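You operate a simulated robot arm through the tools that you are given. There is no shell and no other tool.

Carry out the task below with a simulated robot arm. There is one attempt and no reset: what you move stays moved.

Task
Bridge the depth ring, set the rod down and sign the result.
Fine: GOOD sign for 40 or 50 MM, REWORK under, REJECT over, on the sign mat; rod up, bridge back. Set down upright: depth bridge, good sign.

The check looks at the end state, three seconds after you hand in, the way a careful person would. Anything else that was tipped, shoved, dropped, spilled or broken makes it a failure.

Robot
A 6-joint arm with a two-finger gripper, fixed in place. Base frame: the origin is on the floor under the middle of its stand, x ahead of it, y to its left, z up; the work surface is at about z = 820. Readings come in mm, degrees, newtons and seconds.
It reaches about 1637 mm from its shoulder. Its first joint turns from -166.0 to 166.0 degrees. Payload 3.43 kg.
The tool frame sits at the grasp point between the pads (the TCP): z along the fingers, y along the line on which they close. The tips reach 20 mm beyond it. The gripper opens to 190 mm; its body begins 248 mm behind the TCP.
Orientation is told as [roll, pitch, yaw] about the base's x, y, z axes, in that order, counted from this pose: with the fingers straight down and closing along the base's y, the tool's x points along the base's -x, its y along +y and its z along -z.

Tools
- The arm moves only by the tool send_rows. Its argument "commands" is a list that holds one entry, the list of rows, each a list of 7 numbers: the shift along the base's x, y, z in mm, then the turn, a rotation vector about the base's x, y, z in degrees, then the gripper command, from -1 (shut) to 1 (fully open), values between in proportion. In form: [[[tx, ty, tz, wx, wy, wz, hand], ...]]. A call has 1 to 20 rows; each row shifts and turns the commanded pose from where the row before left it. A row lasts 0.2 s, in which the tool goes at most 50 mm and 8.6 degrees; a call with a longer step from one row to the next is refused whole, and so is a gripper value outside its range. Where a pose cannot be reached the arm comes as near as it can. A force on the tool above 40 N (or 10 N above the force at the start of the call, whichever is more), or a blocked arm, ends the call early, and 0.2 s more pass. Each finger travels about 45 mm/s and halts on what it meets, pressing with about 35 N; the grip force reading is that of the motor and also rises with nothing between the fingers. The clock runs only during rows and for 0.2 s after the last one: add rows that do not move to give the fingers time. It gives the time, the measured TCP pose, the force on the tool (base axes), the opening and the grip force at its end, in the units of the frame above (readings bear some noise), with the torque about the TCP (base axes, N m) and any sound that the robot's microphone picked up, and new pictures: "pictures" is both (left out), scene, wrist or none.
- Cameras (640 x 400 px; columns grow to the right, rows downward): "scene" is fixed at [50.8, -650.3, 1576.7]; the picture's right is [0.85, -0.53, 0.00], its down [-0.25, -0.40, -0.88] and it looks along [0.47, 0.75, -0.47] (base axes); focal length 375 px, centre (320, 200). "wrist" rides on the gripper at [70, -8, -288] in the tool frame; the picture's right is [0.12, 0.99, 0.00], its down [-0.96, 0.12, -0.25] and it looks along [-0.25, 0.03, 0.97] (tool axes); focal length 261 px, centre (320, 200). There is no depth. A picture from a camera that has moved, and an enlarged one, comes with that camera's place and axes in the base frame and with its lens.
- lift_body(by): slides the trunk up (or, below 0, down) by that many mm; the arm rides with it, the base frame stays. It gives what a move gives, with no picture.
- enlarge(camera, box): a new picture of the part [left, top, right, bottom] of that camera's present view, enlarged. It takes no simulated time.
- finish_job(): hands the job in; it is judged then, once.

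Nothing tells you positions but the pictures and the camera data. Unless the task says otherwise, let go and move clear before handing in.

The tools are called after "Request:" by a JSON object that holds its "api" and its "payload". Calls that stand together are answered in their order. send_rows: Moves the arm, as the interface text tells. Its arguments: {"type":"object","properties":{"commands":{"type":"array","items":{"type":"array","items":{"type":"array","items":{"type":"number"}}}},"pictures":{"type":"string","enum":["both","scene","wrist","none"]}},"required":["commands"]} The other tools are called the same way: lift_body (by) moves the trunk up or down; enlarge (camera, box) takes an enlarged picture of a part of a camera's view; finish_job () hands the job in.

At the start:

```text
time: 0.0
tool_pos: [720.0, -7.4, 1259.3]
tool_rot: [-0.1, 0.0, 0.0]
ft_force: [0.4, -0.3, 0.2]
moment: [-0.01, 0.0, 0.01]
width: 189.9
gripper_force: 0.1
trunk travel left (down, up): [-175.0, 65.0]
```

scene: 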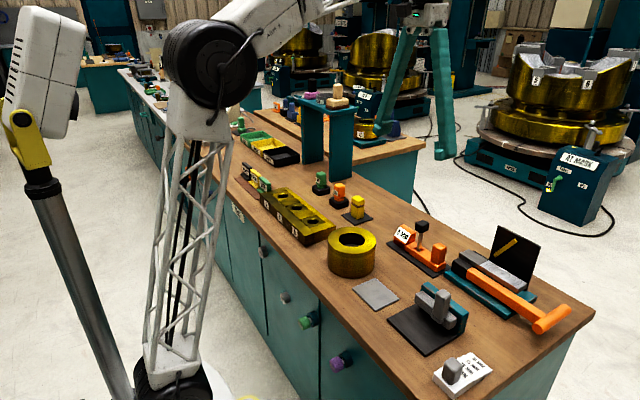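
wrist: 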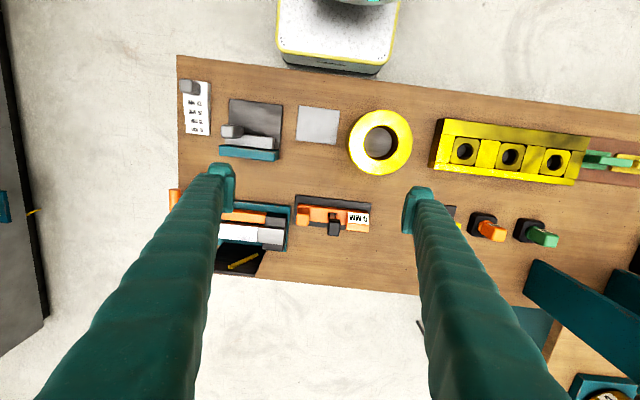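

I see a bench with a yellow depth ring, a bridge-like gauge on a black mat, a grey mat, coloured signs and a rod rack. I'll enlarge views before moving.

Request:
{"api": "enlarge", "payload": {"camera": "scene", "box": [220, 160, 400, 280]}}

Request:
{"api": "enlarge", "payload": {"camera": "scene", "box": [340, 200, 500, 300]}}

Request:
{"api": "enlarge", "payload": {"camera": "scene", "box": [370, 260, 530, 400]}}

Request:
{"api": "enlarge", "payload": {"camera": "wrist", "box": [170, 60, 350, 180]}}

Request:
{"api": "enlarge", "payload": {"camera": "wrist", "box": [160, 160, 400, 290]}}

Request:
{"api": "enlarge", "payload": {"camera": "wrist", "box": [340, 90, 640, 280]}}

```text
3.33 times, centred on (310, 220) of scene
camera zoom: at [50.8, -650.3, 1576.7], right [0.85, -0.53, 0.0], down [-0.25, -0.4, -0.88], along [0.47, 0.75, -0.47], focal length 1251 px, centre (353, 133)
```

zoom: 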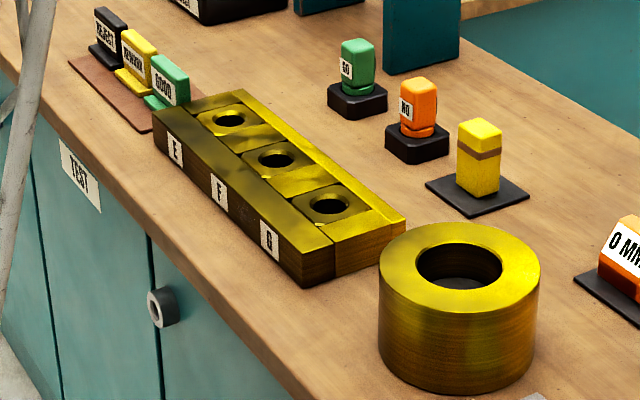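

```text
4.00 times, centred on (420, 250) of scene
camera zoom: at [50.8, -650.3, 1576.7], right [0.85, -0.53, 0.0], down [-0.25, -0.4, -0.88], along [0.47, 0.75, -0.47], focal length 1501 px, centre (-80, 0)
```

zoom: 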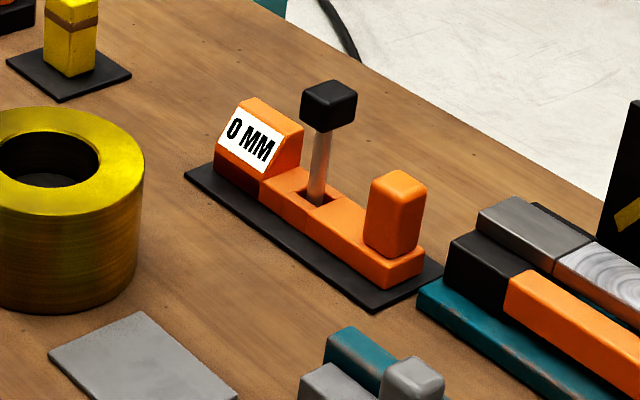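

```text
2.86 times, centred on (450, 330) of scene
camera zoom: at [50.8, -650.3, 1576.7], right [0.85, -0.53, 0.0], down [-0.25, -0.4, -0.88], along [0.47, 0.75, -0.47], focal length 1072 px, centre (-51, -171)
```

zoom: 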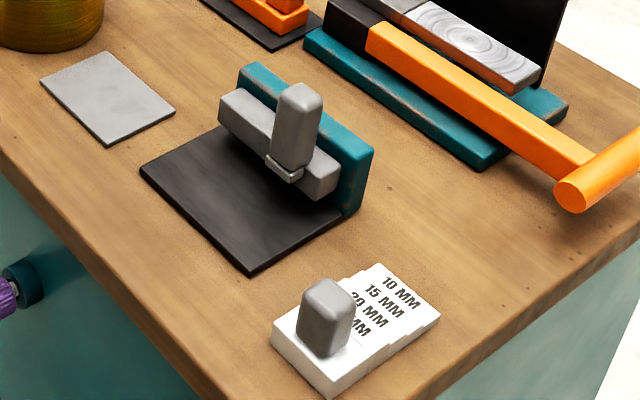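

```text
3.33 times, centred on (260, 120) of wrist
camera zoom: at [650.3, -15.5, 1547.6], right [-0.12, 0.99, 0.0], down [0.96, 0.12, 0.25], along [0.25, 0.03, -0.97], focal length 869 px, centre (520, 467)
```

zoom: 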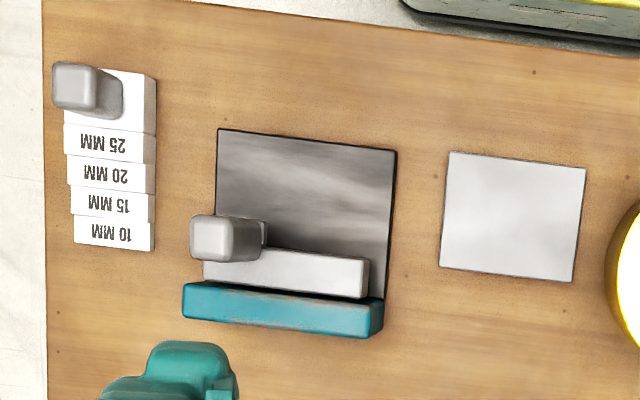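

```text
2.67 times, centred on (280, 225) of wrist
camera zoom: at [650.3, -15.5, 1547.6], right [-0.12, 0.99, 0.0], down [0.96, 0.12, 0.25], along [0.25, 0.03, -0.97], focal length 695 px, centre (427, 133)
```

zoom: 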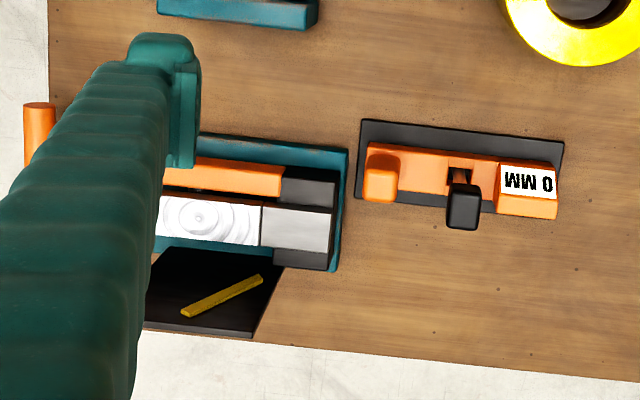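

```text
2.11 times, centred on (490, 185) of wrist
camera zoom: at [650.3, -15.5, 1547.6], right [-0.12, 0.99, 0.0], down [0.96, 0.12, 0.25], along [0.25, 0.03, -0.97], focal length 549 px, centre (-38, 232)
```

zoom: 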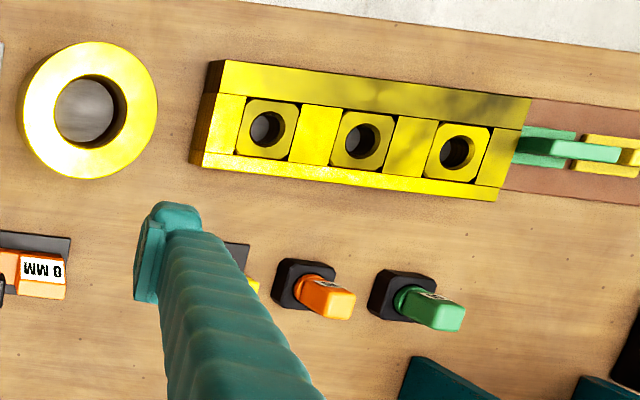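

I take the orange device with the "0 MM" display as the depth bridge on its dark mat, and the yellow ring near (655, 130). The signs stand on a brown mat far to the left, near y 740. I'll move the camera up high to look at the signs and mats.

Request:
{"api": "send_rows", "payload": {"commands": [[[-20, 45, 0, 0, 0, 0, 1], [-20, 45, 0, 0, 0, 0, 1], [-20, 45, 0, 0, 0, 0, 1], [-20, 45, 0, 0, 0, 0, 1], [-20, 45, 0, 0, 0, 0, 1], [0, 45, 0, 0, 0, 0, 1], [0, 45, 0, 0, 0, 0, 1], [0, 45, 0, 0, 0, 0, 1], [0, 45, 0, 0, 0, 0, 1], [0, 45, 0, 0, 0, 0, 1], [0, 45, 0, 0, 0, 0, 1], [0, 45, 0, 0, 0, 0, 1], [0, 0, 0, 0, 0, 0, 1]]]}}

```text
time: 2.8
tool_pos: [619.9, 531.8, 1258.1]
tool_rot: [-0.2, 0.0, 0.0]
ft_force: [0.2, 0.1, -0.1]
moment: [-0.11, 0.1, 0.02]
width: 190.0
gripper_force: 0.1
trunk travel left (down, up): [-175.0, 65.0]
camera wrist: at [550.3, 522.7, 1547.4], right [-0.12, 0.99, 0.0], down [0.96, 0.11, 0.25], along [0.25, 0.03, -0.97], focal length 261 px, centre (320, 200)
```

scene: 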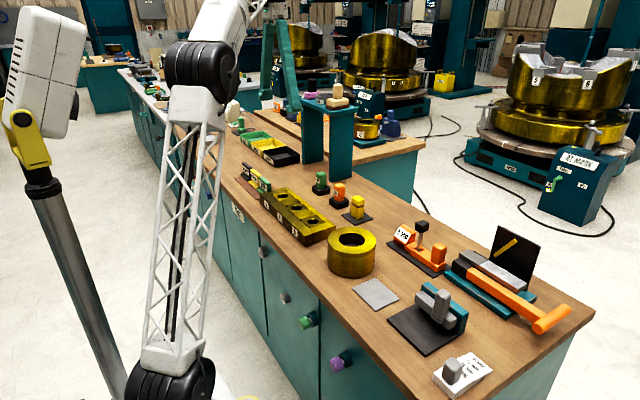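
wrist: 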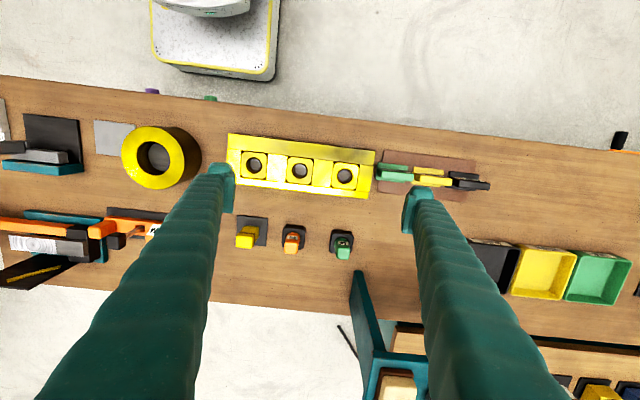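

Request:
{"api": "enlarge", "payload": {"camera": "wrist", "box": [360, 130, 510, 220]}}

Request:
{"api": "enlarge", "payload": {"camera": "wrist", "box": [440, 220, 640, 345]}}

Request:
{"api": "enlarge", "payload": {"camera": "scene", "box": [225, 120, 345, 200]}}

Request:
{"api": "enlarge", "payload": {"camera": "scene", "box": [230, 155, 290, 195]}}

Request:
{"api": "enlarge", "payload": {"camera": "wrist", "box": [80, 100, 240, 200]}}

```text
4.27 times, centred on (435, 175) of wrist
camera zoom: at [550.3, 522.7, 1547.4], right [-0.12, 0.99, 0.0], down [0.96, 0.11, 0.25], along [0.25, 0.03, -0.97], focal length 1112 px, centre (-171, 307)
```

zoom: 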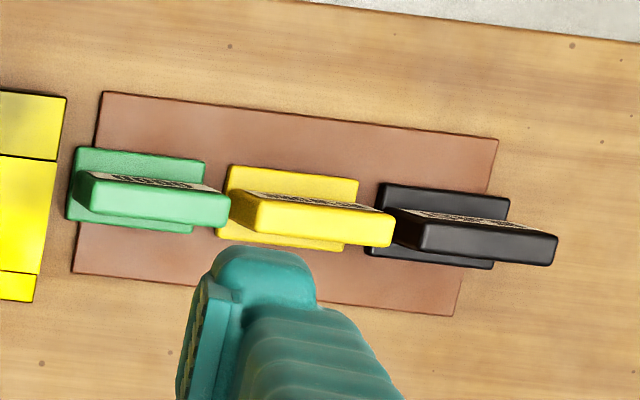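

```text
3.20 times, centred on (540, 282) of wrist
camera zoom: at [550.3, 522.7, 1547.4], right [-0.12, 0.99, 0.0], down [0.96, 0.11, 0.25], along [0.25, 0.03, -0.97], focal length 834 px, centre (-384, -64)
```

zoom: 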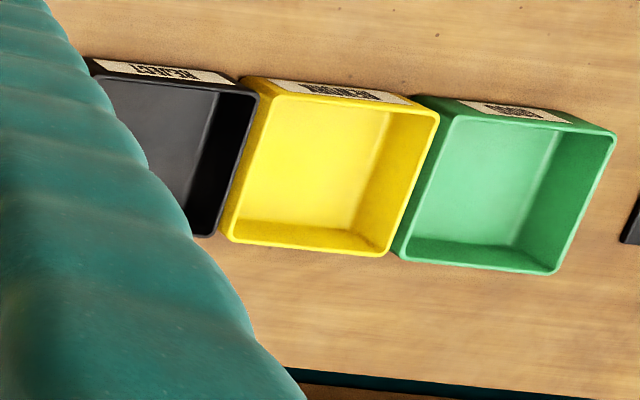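

```text
5.00 times, centred on (285, 160) of scene
camera zoom: at [50.8, -650.3, 1576.7], right [0.85, -0.53, 0.0], down [-0.25, -0.4, -0.88], along [0.47, 0.75, -0.47], focal length 1876 px, centre (495, 400)
```

zoom: 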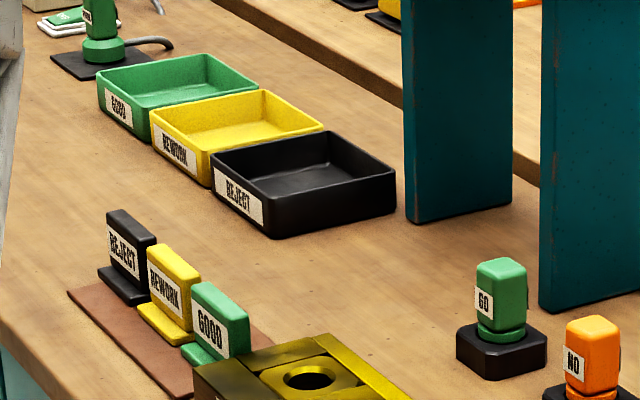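

```text
10.00 times, centred on (260, 175) of scene
camera zoom: at [50.8, -650.3, 1576.7], right [0.85, -0.53, 0.0], down [-0.25, -0.4, -0.88], along [0.47, 0.75, -0.47], focal length 3753 px, centre (920, 450)
```

zoom: 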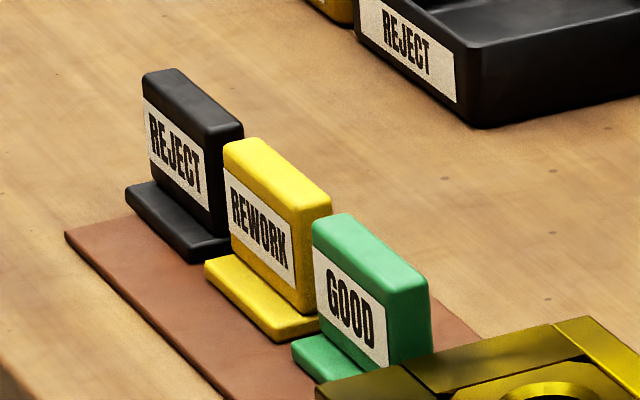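

```text
4.00 times, centred on (160, 150) of wrist
camera zoom: at [550.3, 522.7, 1547.4], right [-0.12, 0.99, 0.0], down [0.96, 0.11, 0.25], along [0.25, 0.03, -0.97], focal length 1043 px, centre (960, 400)
```

zoom: 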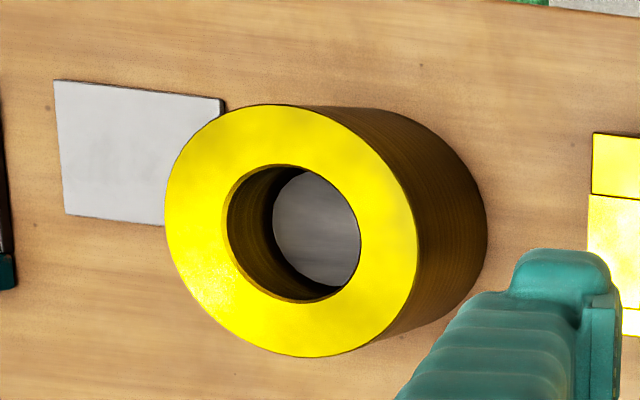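

The signs (GOOD nearest the E/F/G block) stand in stock on the brown mat, and the empty grey mat beside the ring looks like the sign mat. Now I'll go above the depth bridge for a closer look.

Request:
{"api": "send_rows", "payload": {"commands": [[[18, -45, 0, 0, 0, 0, 1], [18, -45, 0, 0, 0, 0, 1], [18, -45, 0, 0, 0, 0, 1], [18, -45, 0, 0, 0, 0, 1], [18, -45, 0, 0, 0, 0, 1], [18, -45, 0, 0, 0, 0, 1], [18, -45, 0, 0, 0, 0, 1], [18, -45, 0, 0, 0, 0, 1], [18, -45, 0, 0, 0, 0, 1], [18, -45, 0, 0, 0, 0, 1], [0, -41, 0, 0, 0, 0, 1], [0, 0, -40, 0, 0, 0, 1], [0, 0, -40, 0, 0, 0, 1], [0, 0, -40, 0, 0, 0, 1], [0, 0, 0, 0, 0, 0, 1]]]}}

```text
time: 6.0
tool_pos: [798.1, 41.2, 1136.4]
tool_rot: [-0.1, -0.1, -0.1]
ft_force: [-0.6, -0.4, 0.4]
moment: [0.01, 0.02, 0.05]
width: 189.8
gripper_force: 0.1
trunk travel left (down, up): [-175.0, 65.0]
camera wrist: at [728.4, 32.5, 1424.9], right [-0.12, 0.99, 0.0], down [0.96, 0.12, 0.25], along [0.25, 0.03, -0.97], focal length 261 px, centre (320, 200)
```

scene: 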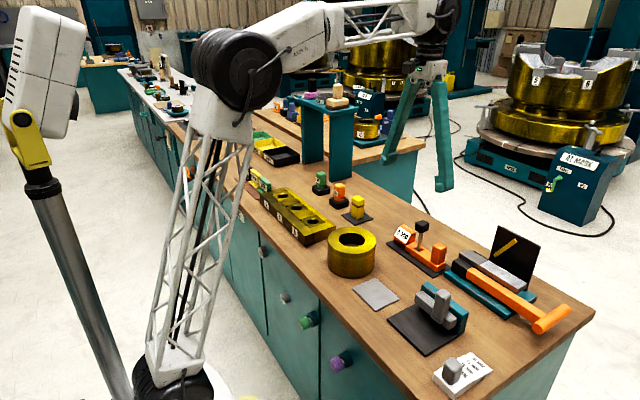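
wrist: 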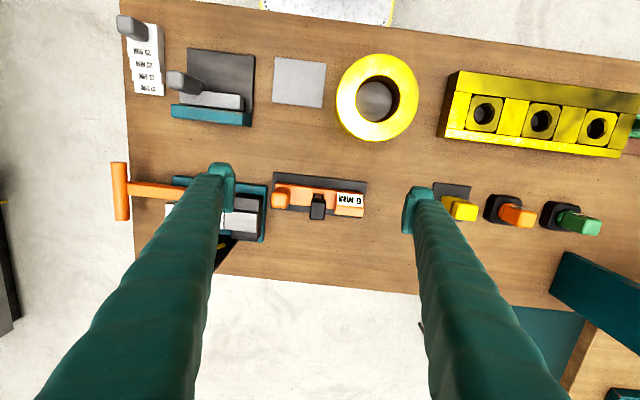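

Request:
{"api": "enlarge", "payload": {"camera": "wrist", "box": [240, 150, 400, 250]}}

Request:
{"api": "enlarge", "payload": {"camera": "scene", "box": [380, 205, 460, 285]}}

Request:
{"api": "enlarge", "payload": {"camera": "wrist", "box": [260, 40, 440, 160]}}

```text
4.00 times, centred on (320, 200) of wrist
camera zoom: at [728.4, 32.5, 1424.9], right [-0.12, 0.99, 0.0], down [0.96, 0.12, 0.25], along [0.25, 0.03, -0.97], focal length 1043 px, centre (320, 200)
```

zoom: 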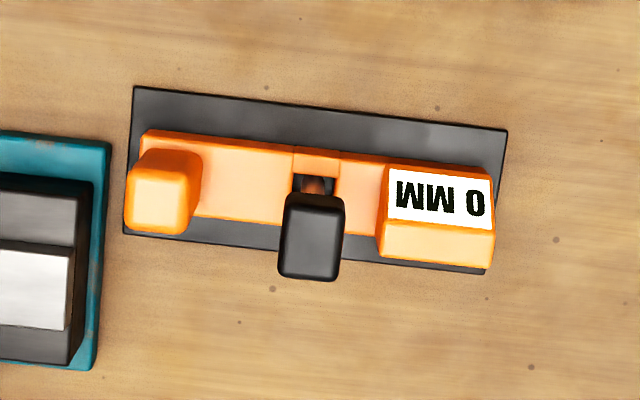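

```text
5.00 times, centred on (420, 245) of scene
camera zoom: at [50.8, -650.3, 1576.7], right [0.85, -0.53, 0.0], down [-0.25, -0.4, -0.88], along [0.47, 0.75, -0.47], focal length 1876 px, centre (-180, -25)
```

zoom: 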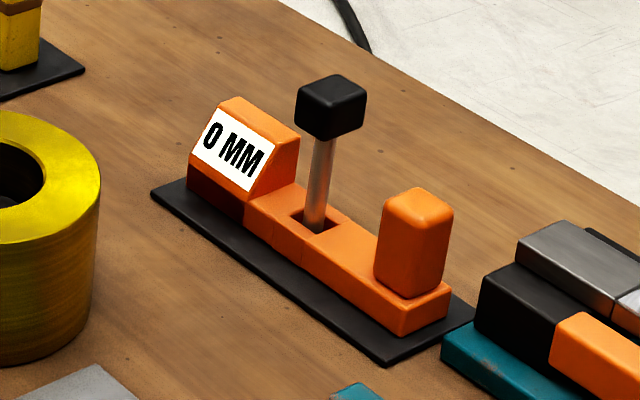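

```text
3.33 times, centred on (350, 100) of wrist
camera zoom: at [728.4, 32.5, 1424.9], right [-0.12, 0.99, 0.0], down [0.96, 0.12, 0.25], along [0.25, 0.03, -0.97], focal length 869 px, centre (220, 533)
```

zoom: 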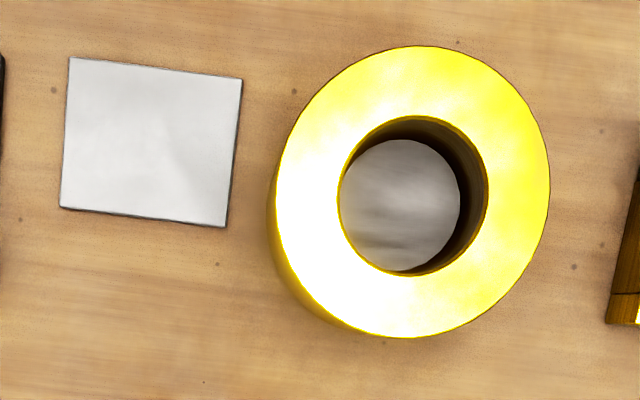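

The bridge stands square on its mat (mat centre about (874, 46)), with its handle near (873, −32) and top about z 900. I'll turn the gripper 90° so the fingers close along x, narrow the opening and hover over the handle.

Request:
{"api": "send_rows", "payload": {"commands": [[[6.8, -6.6, 0, 0, 0, 8.2, 0.0], [6.8, -6.6, 0, 0, 0, 8.2, -0.1], [6.8, -6.6, 0, 0, 0, 8.2, -0.1], [6.8, -6.6, 0, 0, 0, 8.2, -0.1], [6.8, -6.6, 0, 0, 0, 8.2, -0.1], [6.8, -6.6, 0, 0, 0, 8.2, -0.1], [6.8, -6.6, 0, 0, 0, 8.2, -0.1], [6.8, -6.6, 0, 0, 0, 8.2, -0.1], [6.8, -6.6, 0, 0, 0, 8.2, -0.1], [6.8, -6.6, 0, 0, 0, 8.2, -0.1], [6.8, -6.6, 0, 0, 0, 8.0, -0.1], [0, 0, -40, 0, 0, 0, -0.1], [0, 0, -40, 0, 0, 0, -0.1], [0, 0, 0, 0, 0, 0, -0.1]]]}}

```text
time: 9.0
tool_pos: [874.1, -32.4, 1058.8]
tool_rot: [0.0, 0.0, 90.0]
ft_force: [0.4, -0.2, 1.3]
moment: [0.05, 0.01, 0.0]
width: 85.1
gripper_force: 0.1
trunk travel left (down, up): [-175.0, 65.0]
camera wrist: at [882.4, -102.1, 1347.8], right [-0.99, -0.12, 0.0], down [-0.12, 0.96, 0.25], along [-0.03, 0.25, -0.97], focal length 261 px, centre (320, 200)
```

scene: 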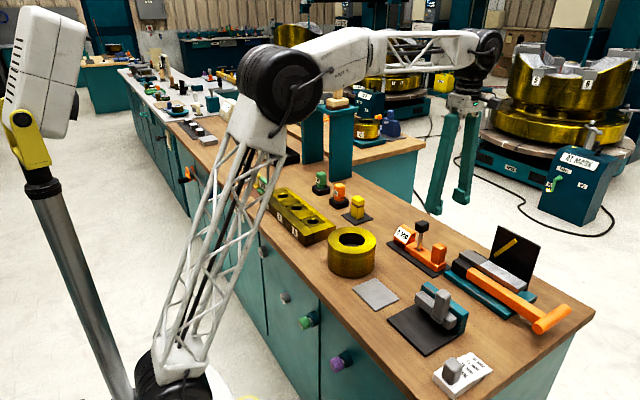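
wrist: 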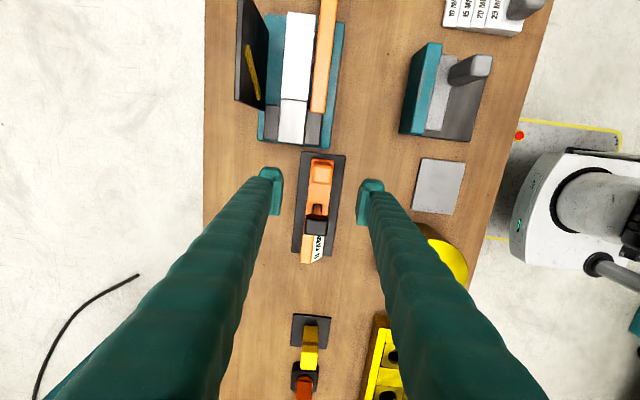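

Request:
{"api": "enlarge", "payload": {"camera": "wrist", "box": [256, 140, 384, 280]}}

Request:
{"api": "enlarge", "payload": {"camera": "scene", "box": [380, 80, 540, 300]}}

```text
2.86 times, centred on (320, 210) of wrist
camera zoom: at [882.4, -102.1, 1347.8], right [-0.99, -0.12, 0.0], down [-0.12, 0.96, 0.25], along [-0.03, 0.25, -0.97], focal length 745 px, centre (320, 171)
```

zoom: 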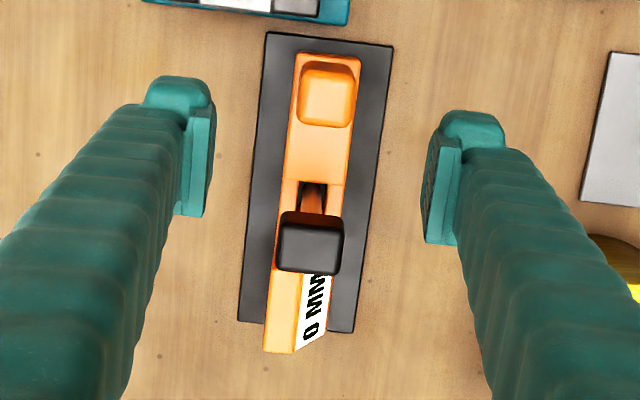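

```text
1.82 times, centred on (460, 190) of scene
camera zoom: at [50.8, -650.3, 1576.7], right [0.85, -0.53, 0.0], down [-0.25, -0.4, -0.88], along [0.47, 0.75, -0.47], focal length 682 px, centre (66, 218)
```

zoom: 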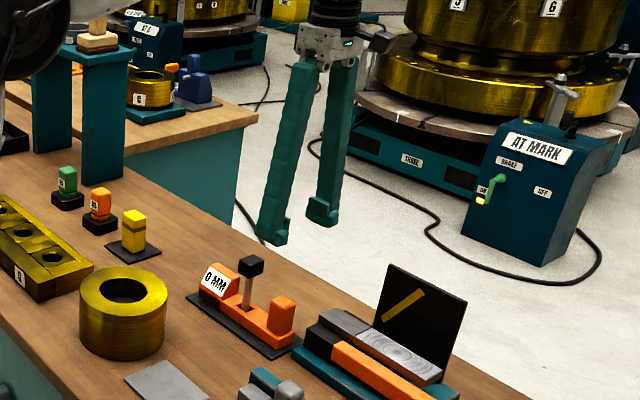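

The handle sits almost straight below the tool. I'll lower to just above it and recheck alignment.

Request:
{"api": "send_rows", "payload": {"commands": [[[-2, -1, -40, 0, 0, 0, -0.1], [0, 0, -40, 0, 0, 0, -0.1], [0, 0, -30, 0, 0, 0, -0.1], [0, 0, -15, 0, 0, 0, -0.1], [0, 0, 0, 0, 0, 0, -0.1]]]}}

Request:
{"api": "enlarge", "payload": {"camera": "wrist", "box": [220, 120, 420, 260]}}

Request:
{"api": "enlarge", "payload": {"camera": "scene", "box": [380, 190, 480, 290]}}

```text
time: 10.2
tool_pos: [872.5, -33.3, 934.9]
tool_rot: [0.0, 0.0, 89.9]
ft_force: [0.2, -0.2, 0.9]
moment: [-0.01, -0.01, 0.02]
width: 85.7
gripper_force: 0.0
trunk travel left (down, up): [-175.0, 65.0]
camera wrist: at [880.7, -103.1, 1223.0], right [-0.99, -0.12, 0.0], down [-0.12, 0.96, 0.25], along [-0.03, 0.25, -0.97], focal length 261 px, centre (320, 200)
```

scene: 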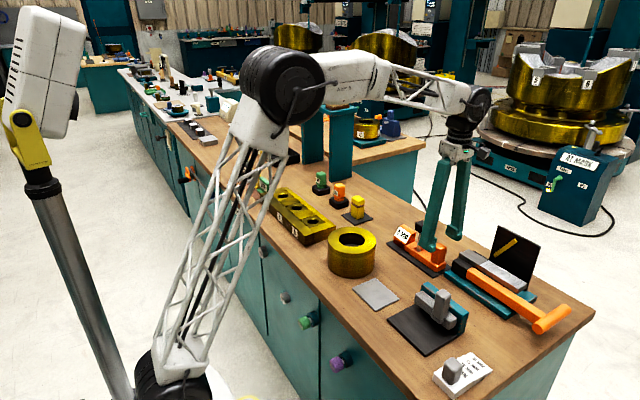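
wrist: 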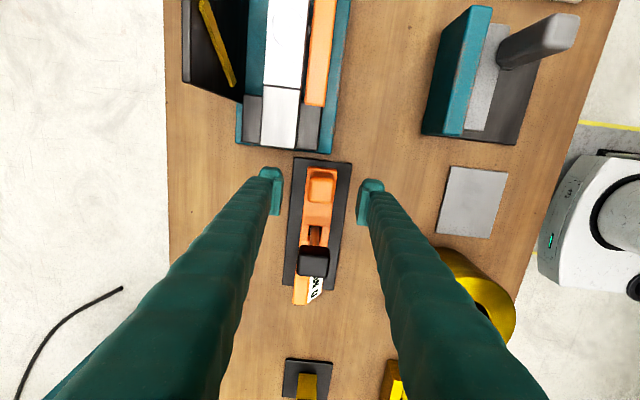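

```text
2.86 times, centred on (320, 190) of wrist
camera zoom: at [880.7, -103.1, 1223.0], right [-0.99, -0.12, 0.0], down [-0.12, 0.96, 0.25], along [-0.03, 0.25, -0.97], focal length 745 px, centre (320, 229)
```

zoom: 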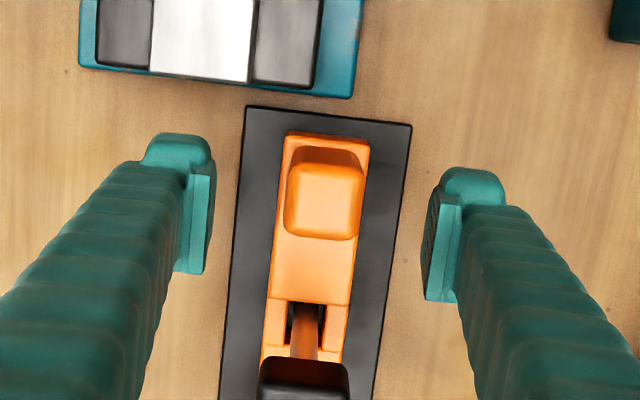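

```text
4.00 times, centred on (430, 240) of scene
camera zoom: at [50.8, -650.3, 1576.7], right [0.85, -0.53, 0.0], down [-0.25, -0.4, -0.88], along [0.47, 0.75, -0.47], focal length 1501 px, centre (-120, 40)
```

zoom: 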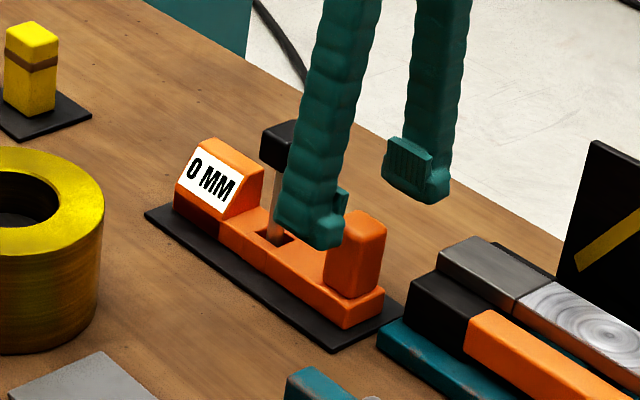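

Alignment is within about 2 mm. I'll lower around the handle and close.

Request:
{"api": "send_rows", "payload": {"commands": [[[-1.5, -1, -25, 0, 0, 0, -0.1], [0, 0, -20, 0, 0, 0, -0.1], [0, 0, -8, 0, 0, 0, -0.1], [0, 0, 0, 0, 0, 0, -0.1], [0, 0, 0, 0, 0, 0, -0.5], [0, 0, 0, 0, 0, 0, -0.6], [0, 0, 0, 0, 0, 0, -1], [0, 0, 0, 0, 0, 0, -1], [0, 0, 0, 0, 0, 0, -1], [0, 0, 0, 0, 0, 0, -1]]]}}

Request:
{"api": "enlarge", "payload": {"camera": "wrist", "box": [220, 120, 420, 260]}}

Request:
{"api": "enlarge", "payload": {"camera": "scene", "box": [380, 190, 480, 290]}}

```text
time: 12.4
tool_pos: [870.7, -32.3, 880.7]
tool_rot: [0.0, 0.0, 90.1]
ft_force: [-1.3, -0.1, 0.5]
moment: [0.01, 0.06, 0.08]
width: 32.8
gripper_force: 35.0
trunk travel left (down, up): [-175.0, 65.0]
camera wrist: at [879.5, -102.5, 1169.0], right [-0.99, -0.12, 0.0], down [-0.12, 0.96, 0.25], along [-0.03, 0.25, -0.97], focal length 261 px, centre (320, 200)
```

scene: 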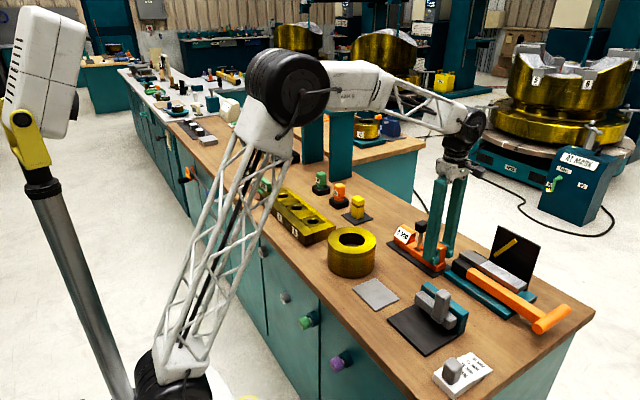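
wrist: 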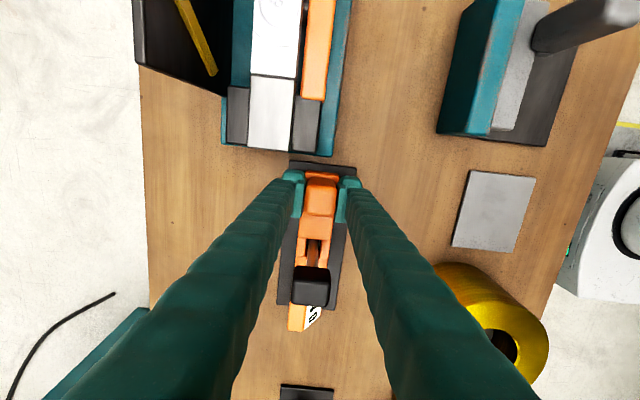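

```text
2.86 times, centred on (320, 190) of wrist
camera zoom: at [879.5, -102.5, 1169.0], right [-0.99, -0.12, 0.0], down [-0.12, 0.96, 0.25], along [-0.03, 0.25, -0.97], focal length 745 px, centre (320, 229)
```

zoom: 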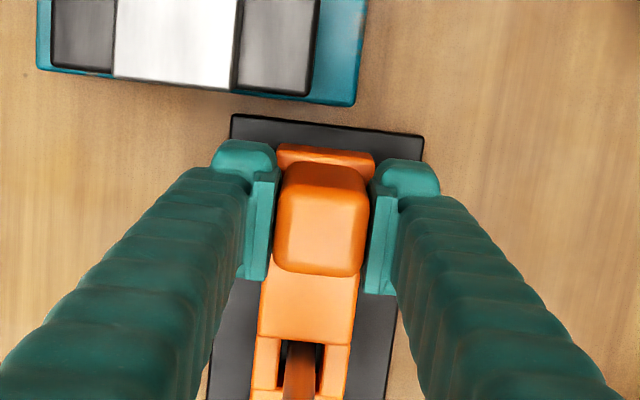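

```text
4.00 times, centred on (430, 240) of scene
camera zoom: at [50.8, -650.3, 1576.7], right [0.85, -0.53, 0.0], down [-0.25, -0.4, -0.88], along [0.47, 0.75, -0.47], focal length 1501 px, centre (-120, 40)
```

zoom: 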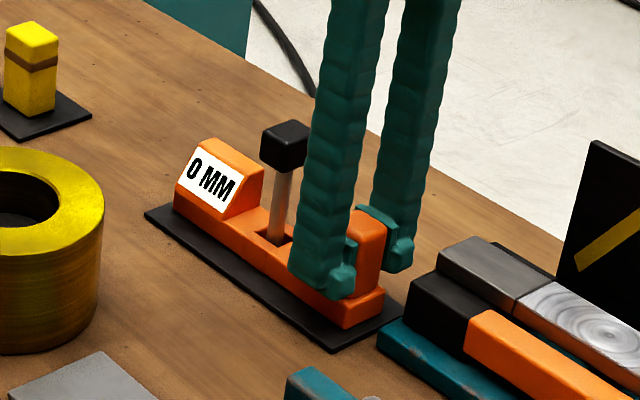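

Grip is holding at 32.8 mm with the bridge still reading 0 MM. I'll lift slowly and check for tilt.

Request:
{"api": "send_rows", "payload": {"commands": [[[0, 0, 5, 0, 0, 0, -1], [0, 0, 10, 0, 0, 0, -1], [0, 0, 15, 0, 0, 0, -1], [0, 0, 0, 0, 0, 0, -1]]]}}

Request:
{"api": "enlarge", "payload": {"camera": "scene", "box": [370, 180, 490, 290]}}

Request:
{"api": "enlarge", "payload": {"camera": "wrist", "box": [220, 140, 420, 340]}}

```text
time: 13.4
tool_pos: [871.8, -33.0, 910.8]
tool_rot: [0.0, -0.1, 90.0]
ft_force: [0.0, 0.0, -4.5]
moment: [-0.41, 0.0, 0.0]
width: 32.8
gripper_force: 35.4
trunk travel left (down, up): [-175.0, 65.0]
camera wrist: at [880.3, -102.7, 1198.9], right [-0.99, -0.12, 0.0], down [-0.11, 0.96, 0.25], along [-0.03, 0.25, -0.97], focal length 261 px, centre (320, 200)
```

scene: 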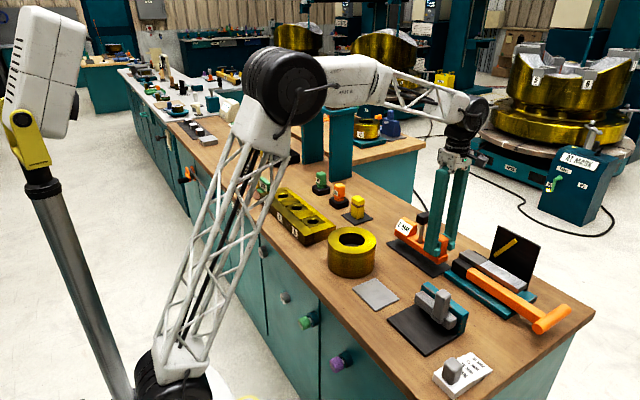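
wrist: 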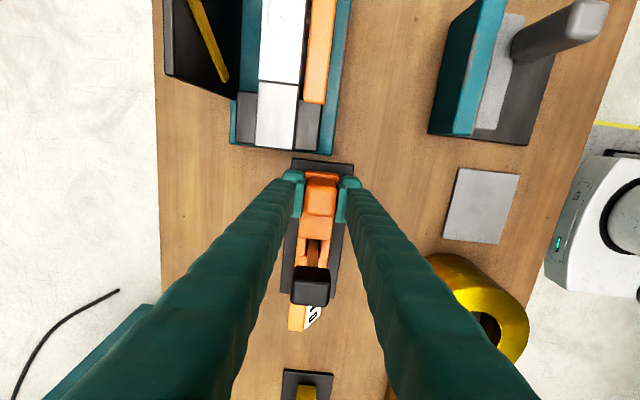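

```text
3.64 times, centred on (430, 235) of scene
camera zoom: at [50.8, -650.3, 1576.7], right [0.85, -0.53, 0.0], down [-0.25, -0.4, -0.88], along [0.47, 0.75, -0.47], focal length 1365 px, centre (-80, 73)
```

zoom: 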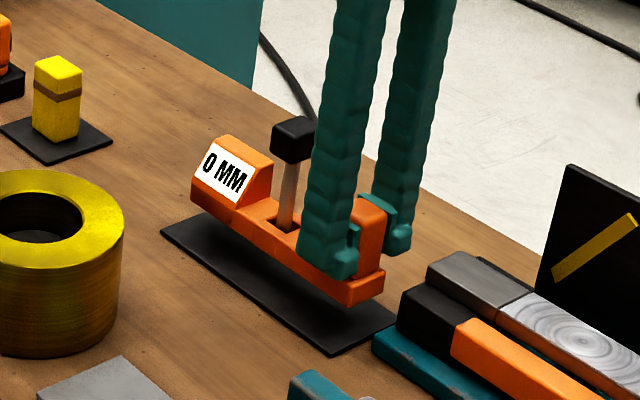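

```text
2.00 times, centred on (320, 240) of wrist
camera zoom: at [880.3, -102.7, 1198.9], right [-0.99, -0.12, 0.0], down [-0.11, 0.96, 0.25], along [-0.03, 0.25, -0.97], focal length 521 px, centre (320, 120)
```

zoom: 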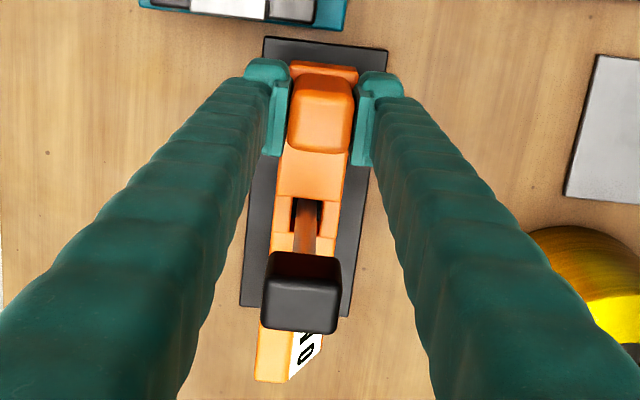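

The bridge lifts level (about 4.5 N). I'll raise it well clear and stop beside the ring so the wrist camera can locate the ring accurately.

Request:
{"api": "send_rows", "payload": {"commands": [[[0, 0, 30, 0, 0, 0, -1], [0, 0, 35, 0, 0, 0, -1], [0, 0, 35, 0, 0, 0, -1], [0, 0, 30, 0, 0, 0, -1], [-16, 30, 0, 0, 0, 0, -1], [-16, 30, 0, 0, 0, 0, -1], [-16, 30, 0, 0, 0, 0, -1], [-16, 30, 0, 0, 0, 0, -1], [-16, 30, 0, 0, 0, 0, -1], [-16, 30, 0, 0, 0, 0, -1], [0, 0, 0, 0, 0, 0, -1], [0, 0, 0, 0, 0, 0, -1]]]}}

Request:
{"api": "enlarge", "payload": {"camera": "wrist", "box": [320, 90, 480, 250]}}

Request:
{"api": "enlarge", "payload": {"camera": "scene", "box": [310, 160, 430, 290]}}

```text
time: 16.0
tool_pos: [778.0, 148.3, 1039.9]
tool_rot: [0.0, 0.0, 90.0]
ft_force: [0.4, 0.6, -4.0]
moment: [-0.38, 0.04, -0.02]
width: 33.2
gripper_force: 35.3
trunk travel left (down, up): [-175.0, 65.0]
camera wrist: at [785.6, 78.0, 1328.5], right [-0.99, -0.12, 0.0], down [-0.11, 0.96, 0.25], along [-0.03, 0.25, -0.97], focal length 261 px, centre (320, 200)
```

scene: 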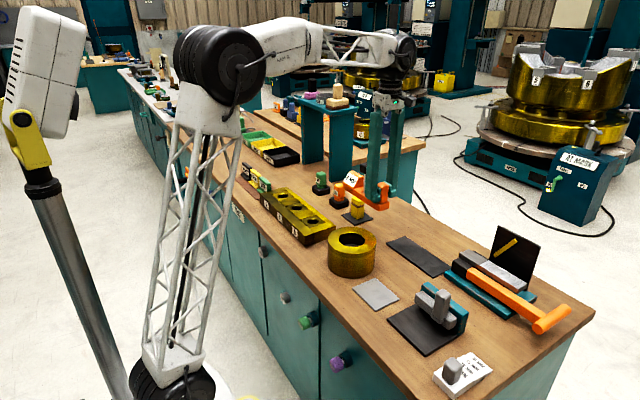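
wrist: 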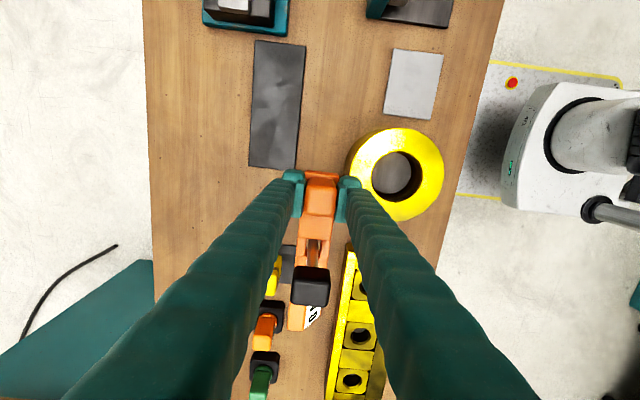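

```text
2.50 times, centred on (400, 170) of wrist
camera zoom: at [785.6, 78.0, 1328.5], right [-0.99, -0.12, 0.0], down [-0.11, 0.96, 0.25], along [-0.03, 0.25, -0.97], focal length 652 px, centre (120, 275)
```

zoom: 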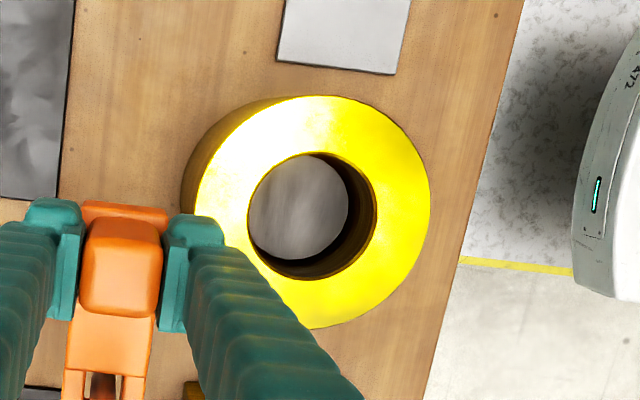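

```text
3.08 times, centred on (370, 225) of scene
camera zoom: at [50.8, -650.3, 1576.7], right [0.85, -0.53, 0.0], down [-0.25, -0.4, -0.88], along [0.47, 0.75, -0.47], focal length 1155 px, centre (166, 123)
```

zoom: 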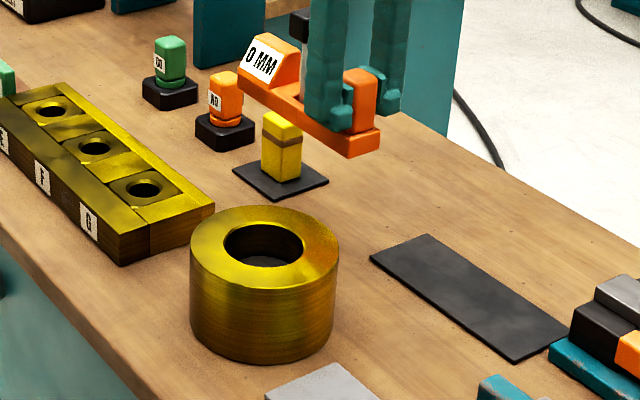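

The ring centre works out at about (653, 130.5) with its top near z 900. I'll carry the bridge so the rod is over the hole (TCP about (653.5, 52.5)) and check before lowering.

Request:
{"api": "send_rows", "payload": {"commands": [[[-31, -24, 0, 0, 0, 0, -1], [-31, -24, 0, 0, 0, 0, -1], [-31, -24, 0, 0, 0, 0, -1], [-31.5, -24, 0, 0, 0, 0, -1], [0, 0, 0, 0, 0, 0, -1], [0, 0, -25, 0, 0, 0, -1], [0, 0, -20, 0, 0, 0, -1], [0, 0, -15, 0, 0, 0, -1], [0, 0, 0, 0, 0, 0, -1]]]}}

Request:
{"api": "enlarge", "payload": {"camera": "wrist", "box": [200, 120, 440, 340]}}

Request:
{"api": "enlarge", "payload": {"camera": "scene", "box": [310, 190, 410, 290]}}

```text
time: 18.0
tool_pos: [649.9, 51.2, 980.2]
tool_rot: [-0.1, 0.0, 90.0]
ft_force: [0.2, -0.5, -5.2]
moment: [-0.39, -0.03, 0.06]
width: 33.0
gripper_force: 35.0
trunk travel left (down, up): [-175.0, 65.0]
camera wrist: at [659.5, -20.1, 1268.7], right [-0.99, -0.12, 0.0], down [-0.11, 0.96, 0.25], along [-0.03, 0.25, -0.97], focal length 261 px, centre (320, 200)
```

scene: 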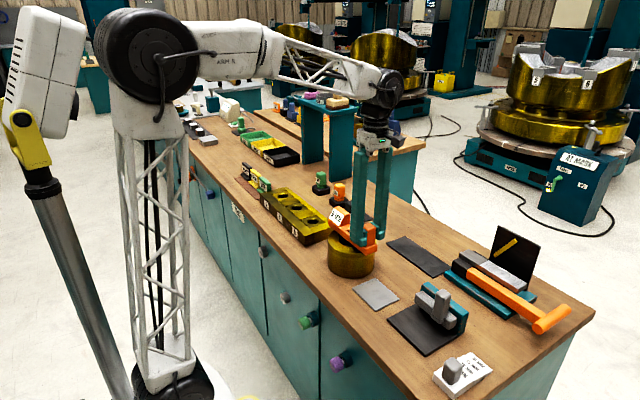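
wrist: 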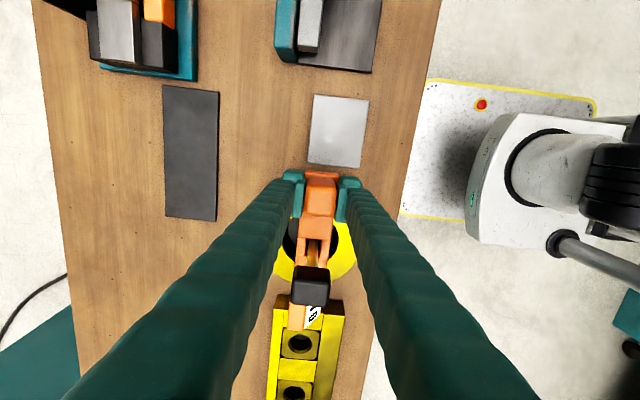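

```text
1.82 times, centred on (320, 230) of wrist
camera zoom: at [659.5, -20.1, 1268.7], right [-0.99, -0.12, 0.0], down [-0.11, 0.96, 0.25], along [-0.03, 0.25, -0.97], focal length 474 px, centre (320, 146)
```

zoom: 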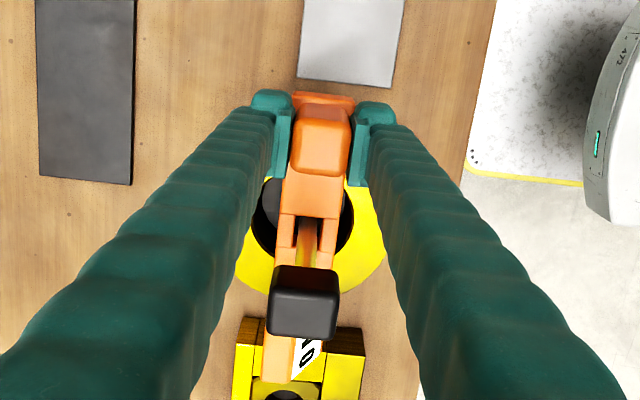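

```text
4.00 times, centred on (360, 240) of scene
camera zoom: at [50.8, -650.3, 1576.7], right [0.85, -0.53, 0.0], down [-0.25, -0.4, -0.88], along [0.47, 0.75, -0.47], focal length 1501 px, centre (160, 40)
```

zoom: 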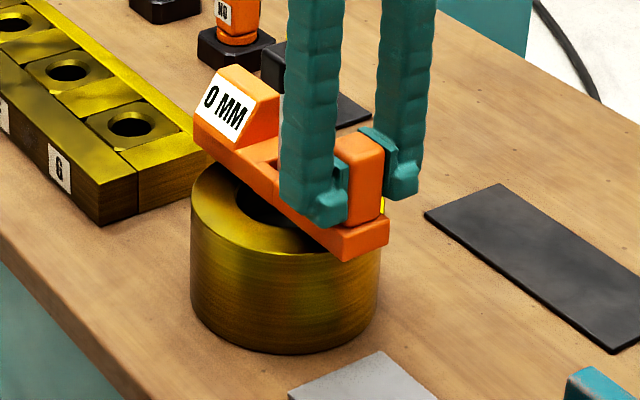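

The bridge spans the ring but sits about 3 mm off centre in x. I'll nudge it and lower in small steps until contact.

Request:
{"api": "send_rows", "payload": {"commands": [[[3.2, 1.5, -5, 0, 0, 0, -1], [0, 0, -5, 0, 0, 0, -1], [0, 0, -2, 0, 0, 0, -1], [0, 0, -2, 0, 0, 0, -1], [0, 0, 0, 0, 0, 0, -1]]], "pictures": "scene"}}

Request:
{"api": "enlarge", "payload": {"camera": "scene", "box": [310, 190, 410, 290]}}

```text
time: 19.2
tool_pos: [653.4, 51.9, 968.6]
tool_rot: [-0.1, 0.1, 90.0]
ft_force: [6.4, -3.2, 24.5]
moment: [-0.04, -0.09, -0.01]
width: 33.1
gripper_force: 35.3
trunk travel left (down, up): [-175.0, 65.0]
```

scene: 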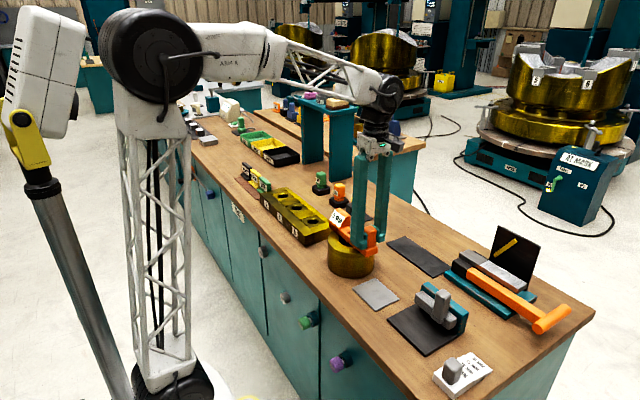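

```text
4.00 times, centred on (360, 240) of scene
camera zoom: at [50.8, -650.3, 1576.7], right [0.85, -0.53, 0.0], down [-0.25, -0.4, -0.88], along [0.47, 0.75, -0.47], focal length 1501 px, centre (160, 40)
```

zoom: 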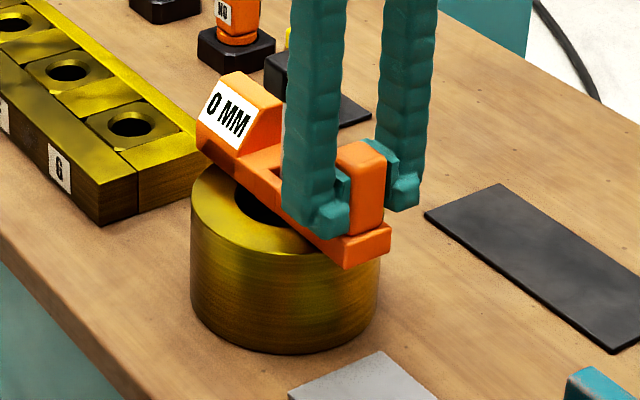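

The bridge has met the ring top (upward force about 25 N). I'll ease off slightly before opening.

Request:
{"api": "send_rows", "payload": {"commands": [[[0, 0, 0.8, 0, 0, 0, -1], [0, 0, 0, 0, 0, 0, -1]]], "pictures": "none"}}

```text
time: 19.8
tool_pos: [653.0, 52.4, 968.1]
tool_rot: [0.0, 0.0, 90.0]
ft_force: [8.8, -3.4, 19.0]
moment: [-0.13, -0.17, -0.1]
width: 32.9
gripper_force: 35.1
trunk travel left (down, up): [-175.0, 65.0]
```

Request:
{"api": "send_rows", "payload": {"commands": [[[0, 0, 0.9, 0, 0, 0, -1], [0, 0, 0, 0, 0, 0, -1]]], "pictures": "none"}}

```text
time: 20.4
tool_pos: [651.8, 53.0, 967.8]
tool_rot: [0.1, 0.0, 90.0]
ft_force: [-0.1, -1.4, 0.4]
moment: [-0.35, 0.13, 0.08]
width: 33.1
gripper_force: 35.3
trunk travel left (down, up): [-175.0, 65.0]
```

Force is now near zero, so the bridge is resting on the ring. I'll open the fingers and rise straight up.

Request:
{"api": "send_rows", "payload": {"commands": [[[0, 0, 0, 0, 0, 0, -0.55], [0, 0, 0, 0, 0, 0, -0.4], [0, 0, 0, 0, 0, 0, -0.3], [0, 0, 0, 0, 0, 0, -0.3], [0, 0, 15, 0, 0, 0, -0.3], [0, 0, 30, 0, 0, 0, -0.3], [0, 0, 40, 0, 0, 0, -0.3], [0, 0, 40, 0, 0, 0, -0.3], [0, 0, 0, 0, 0, 0, -0.3]]]}}

Request:
{"api": "enlarge", "payload": {"camera": "scene", "box": [310, 180, 410, 290]}}

Request:
{"api": "enlarge", "payload": {"camera": "wrist", "box": [220, 120, 420, 340]}}

```text
time: 22.4
tool_pos: [653.6, 52.1, 1094.2]
tool_rot: [0.0, 0.0, 90.0]
ft_force: [0.0, 0.4, 0.3]
moment: [-0.02, -0.01, -0.04]
width: 66.6
gripper_force: 0.2
trunk travel left (down, up): [-175.0, 65.0]
camera wrist: at [662.7, -18.2, 1382.7], right [-0.99, -0.12, 0.0], down [-0.12, 0.96, 0.25], along [-0.03, 0.25, -0.97], focal length 261 px, centre (320, 200)
```

scene: 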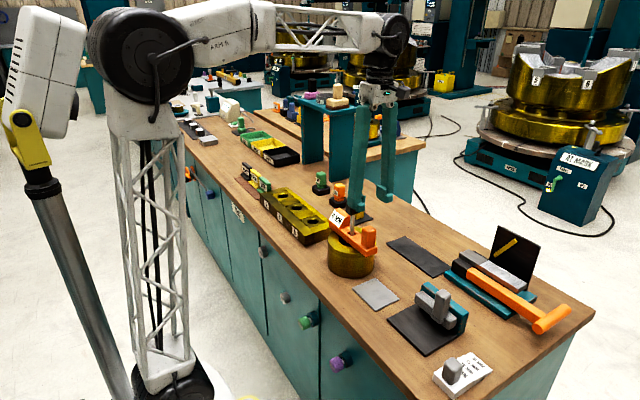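
wrist: 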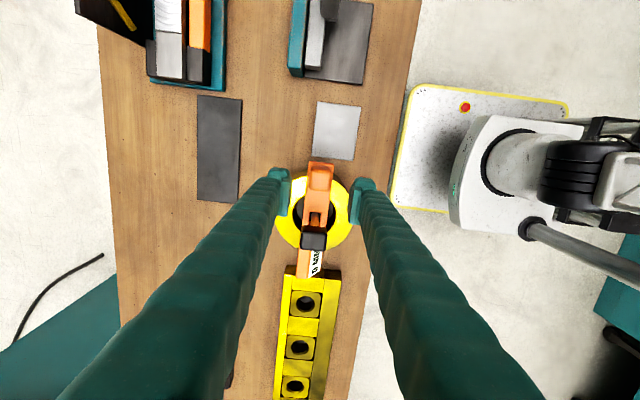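

```text
3.64 times, centred on (360, 235) of scene
camera zoom: at [50.8, -650.3, 1576.7], right [0.85, -0.53, 0.0], down [-0.25, -0.4, -0.88], along [0.47, 0.75, -0.47], focal length 1365 px, centre (174, 73)
```

zoom: 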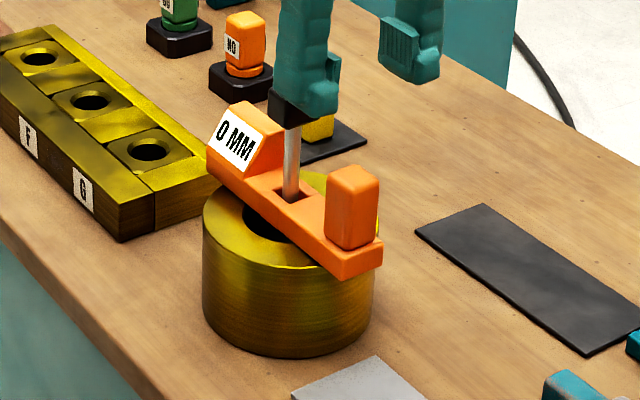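

```text
1.82 times, centred on (320, 230) of wrist
camera zoom: at [662.7, -18.2, 1382.7], right [-0.99, -0.12, 0.0], down [-0.12, 0.96, 0.25], along [-0.03, 0.25, -0.97], focal length 474 px, centre (320, 146)
```

zoom: 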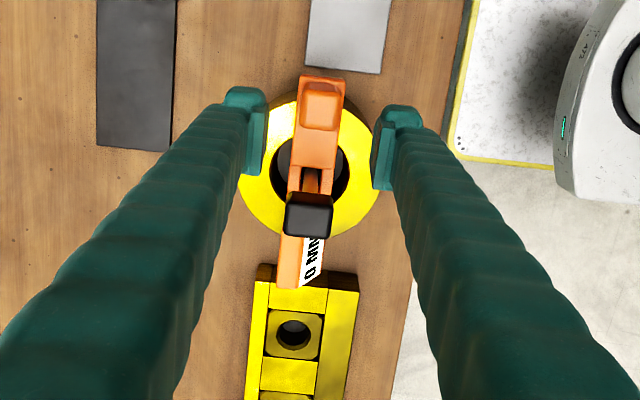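

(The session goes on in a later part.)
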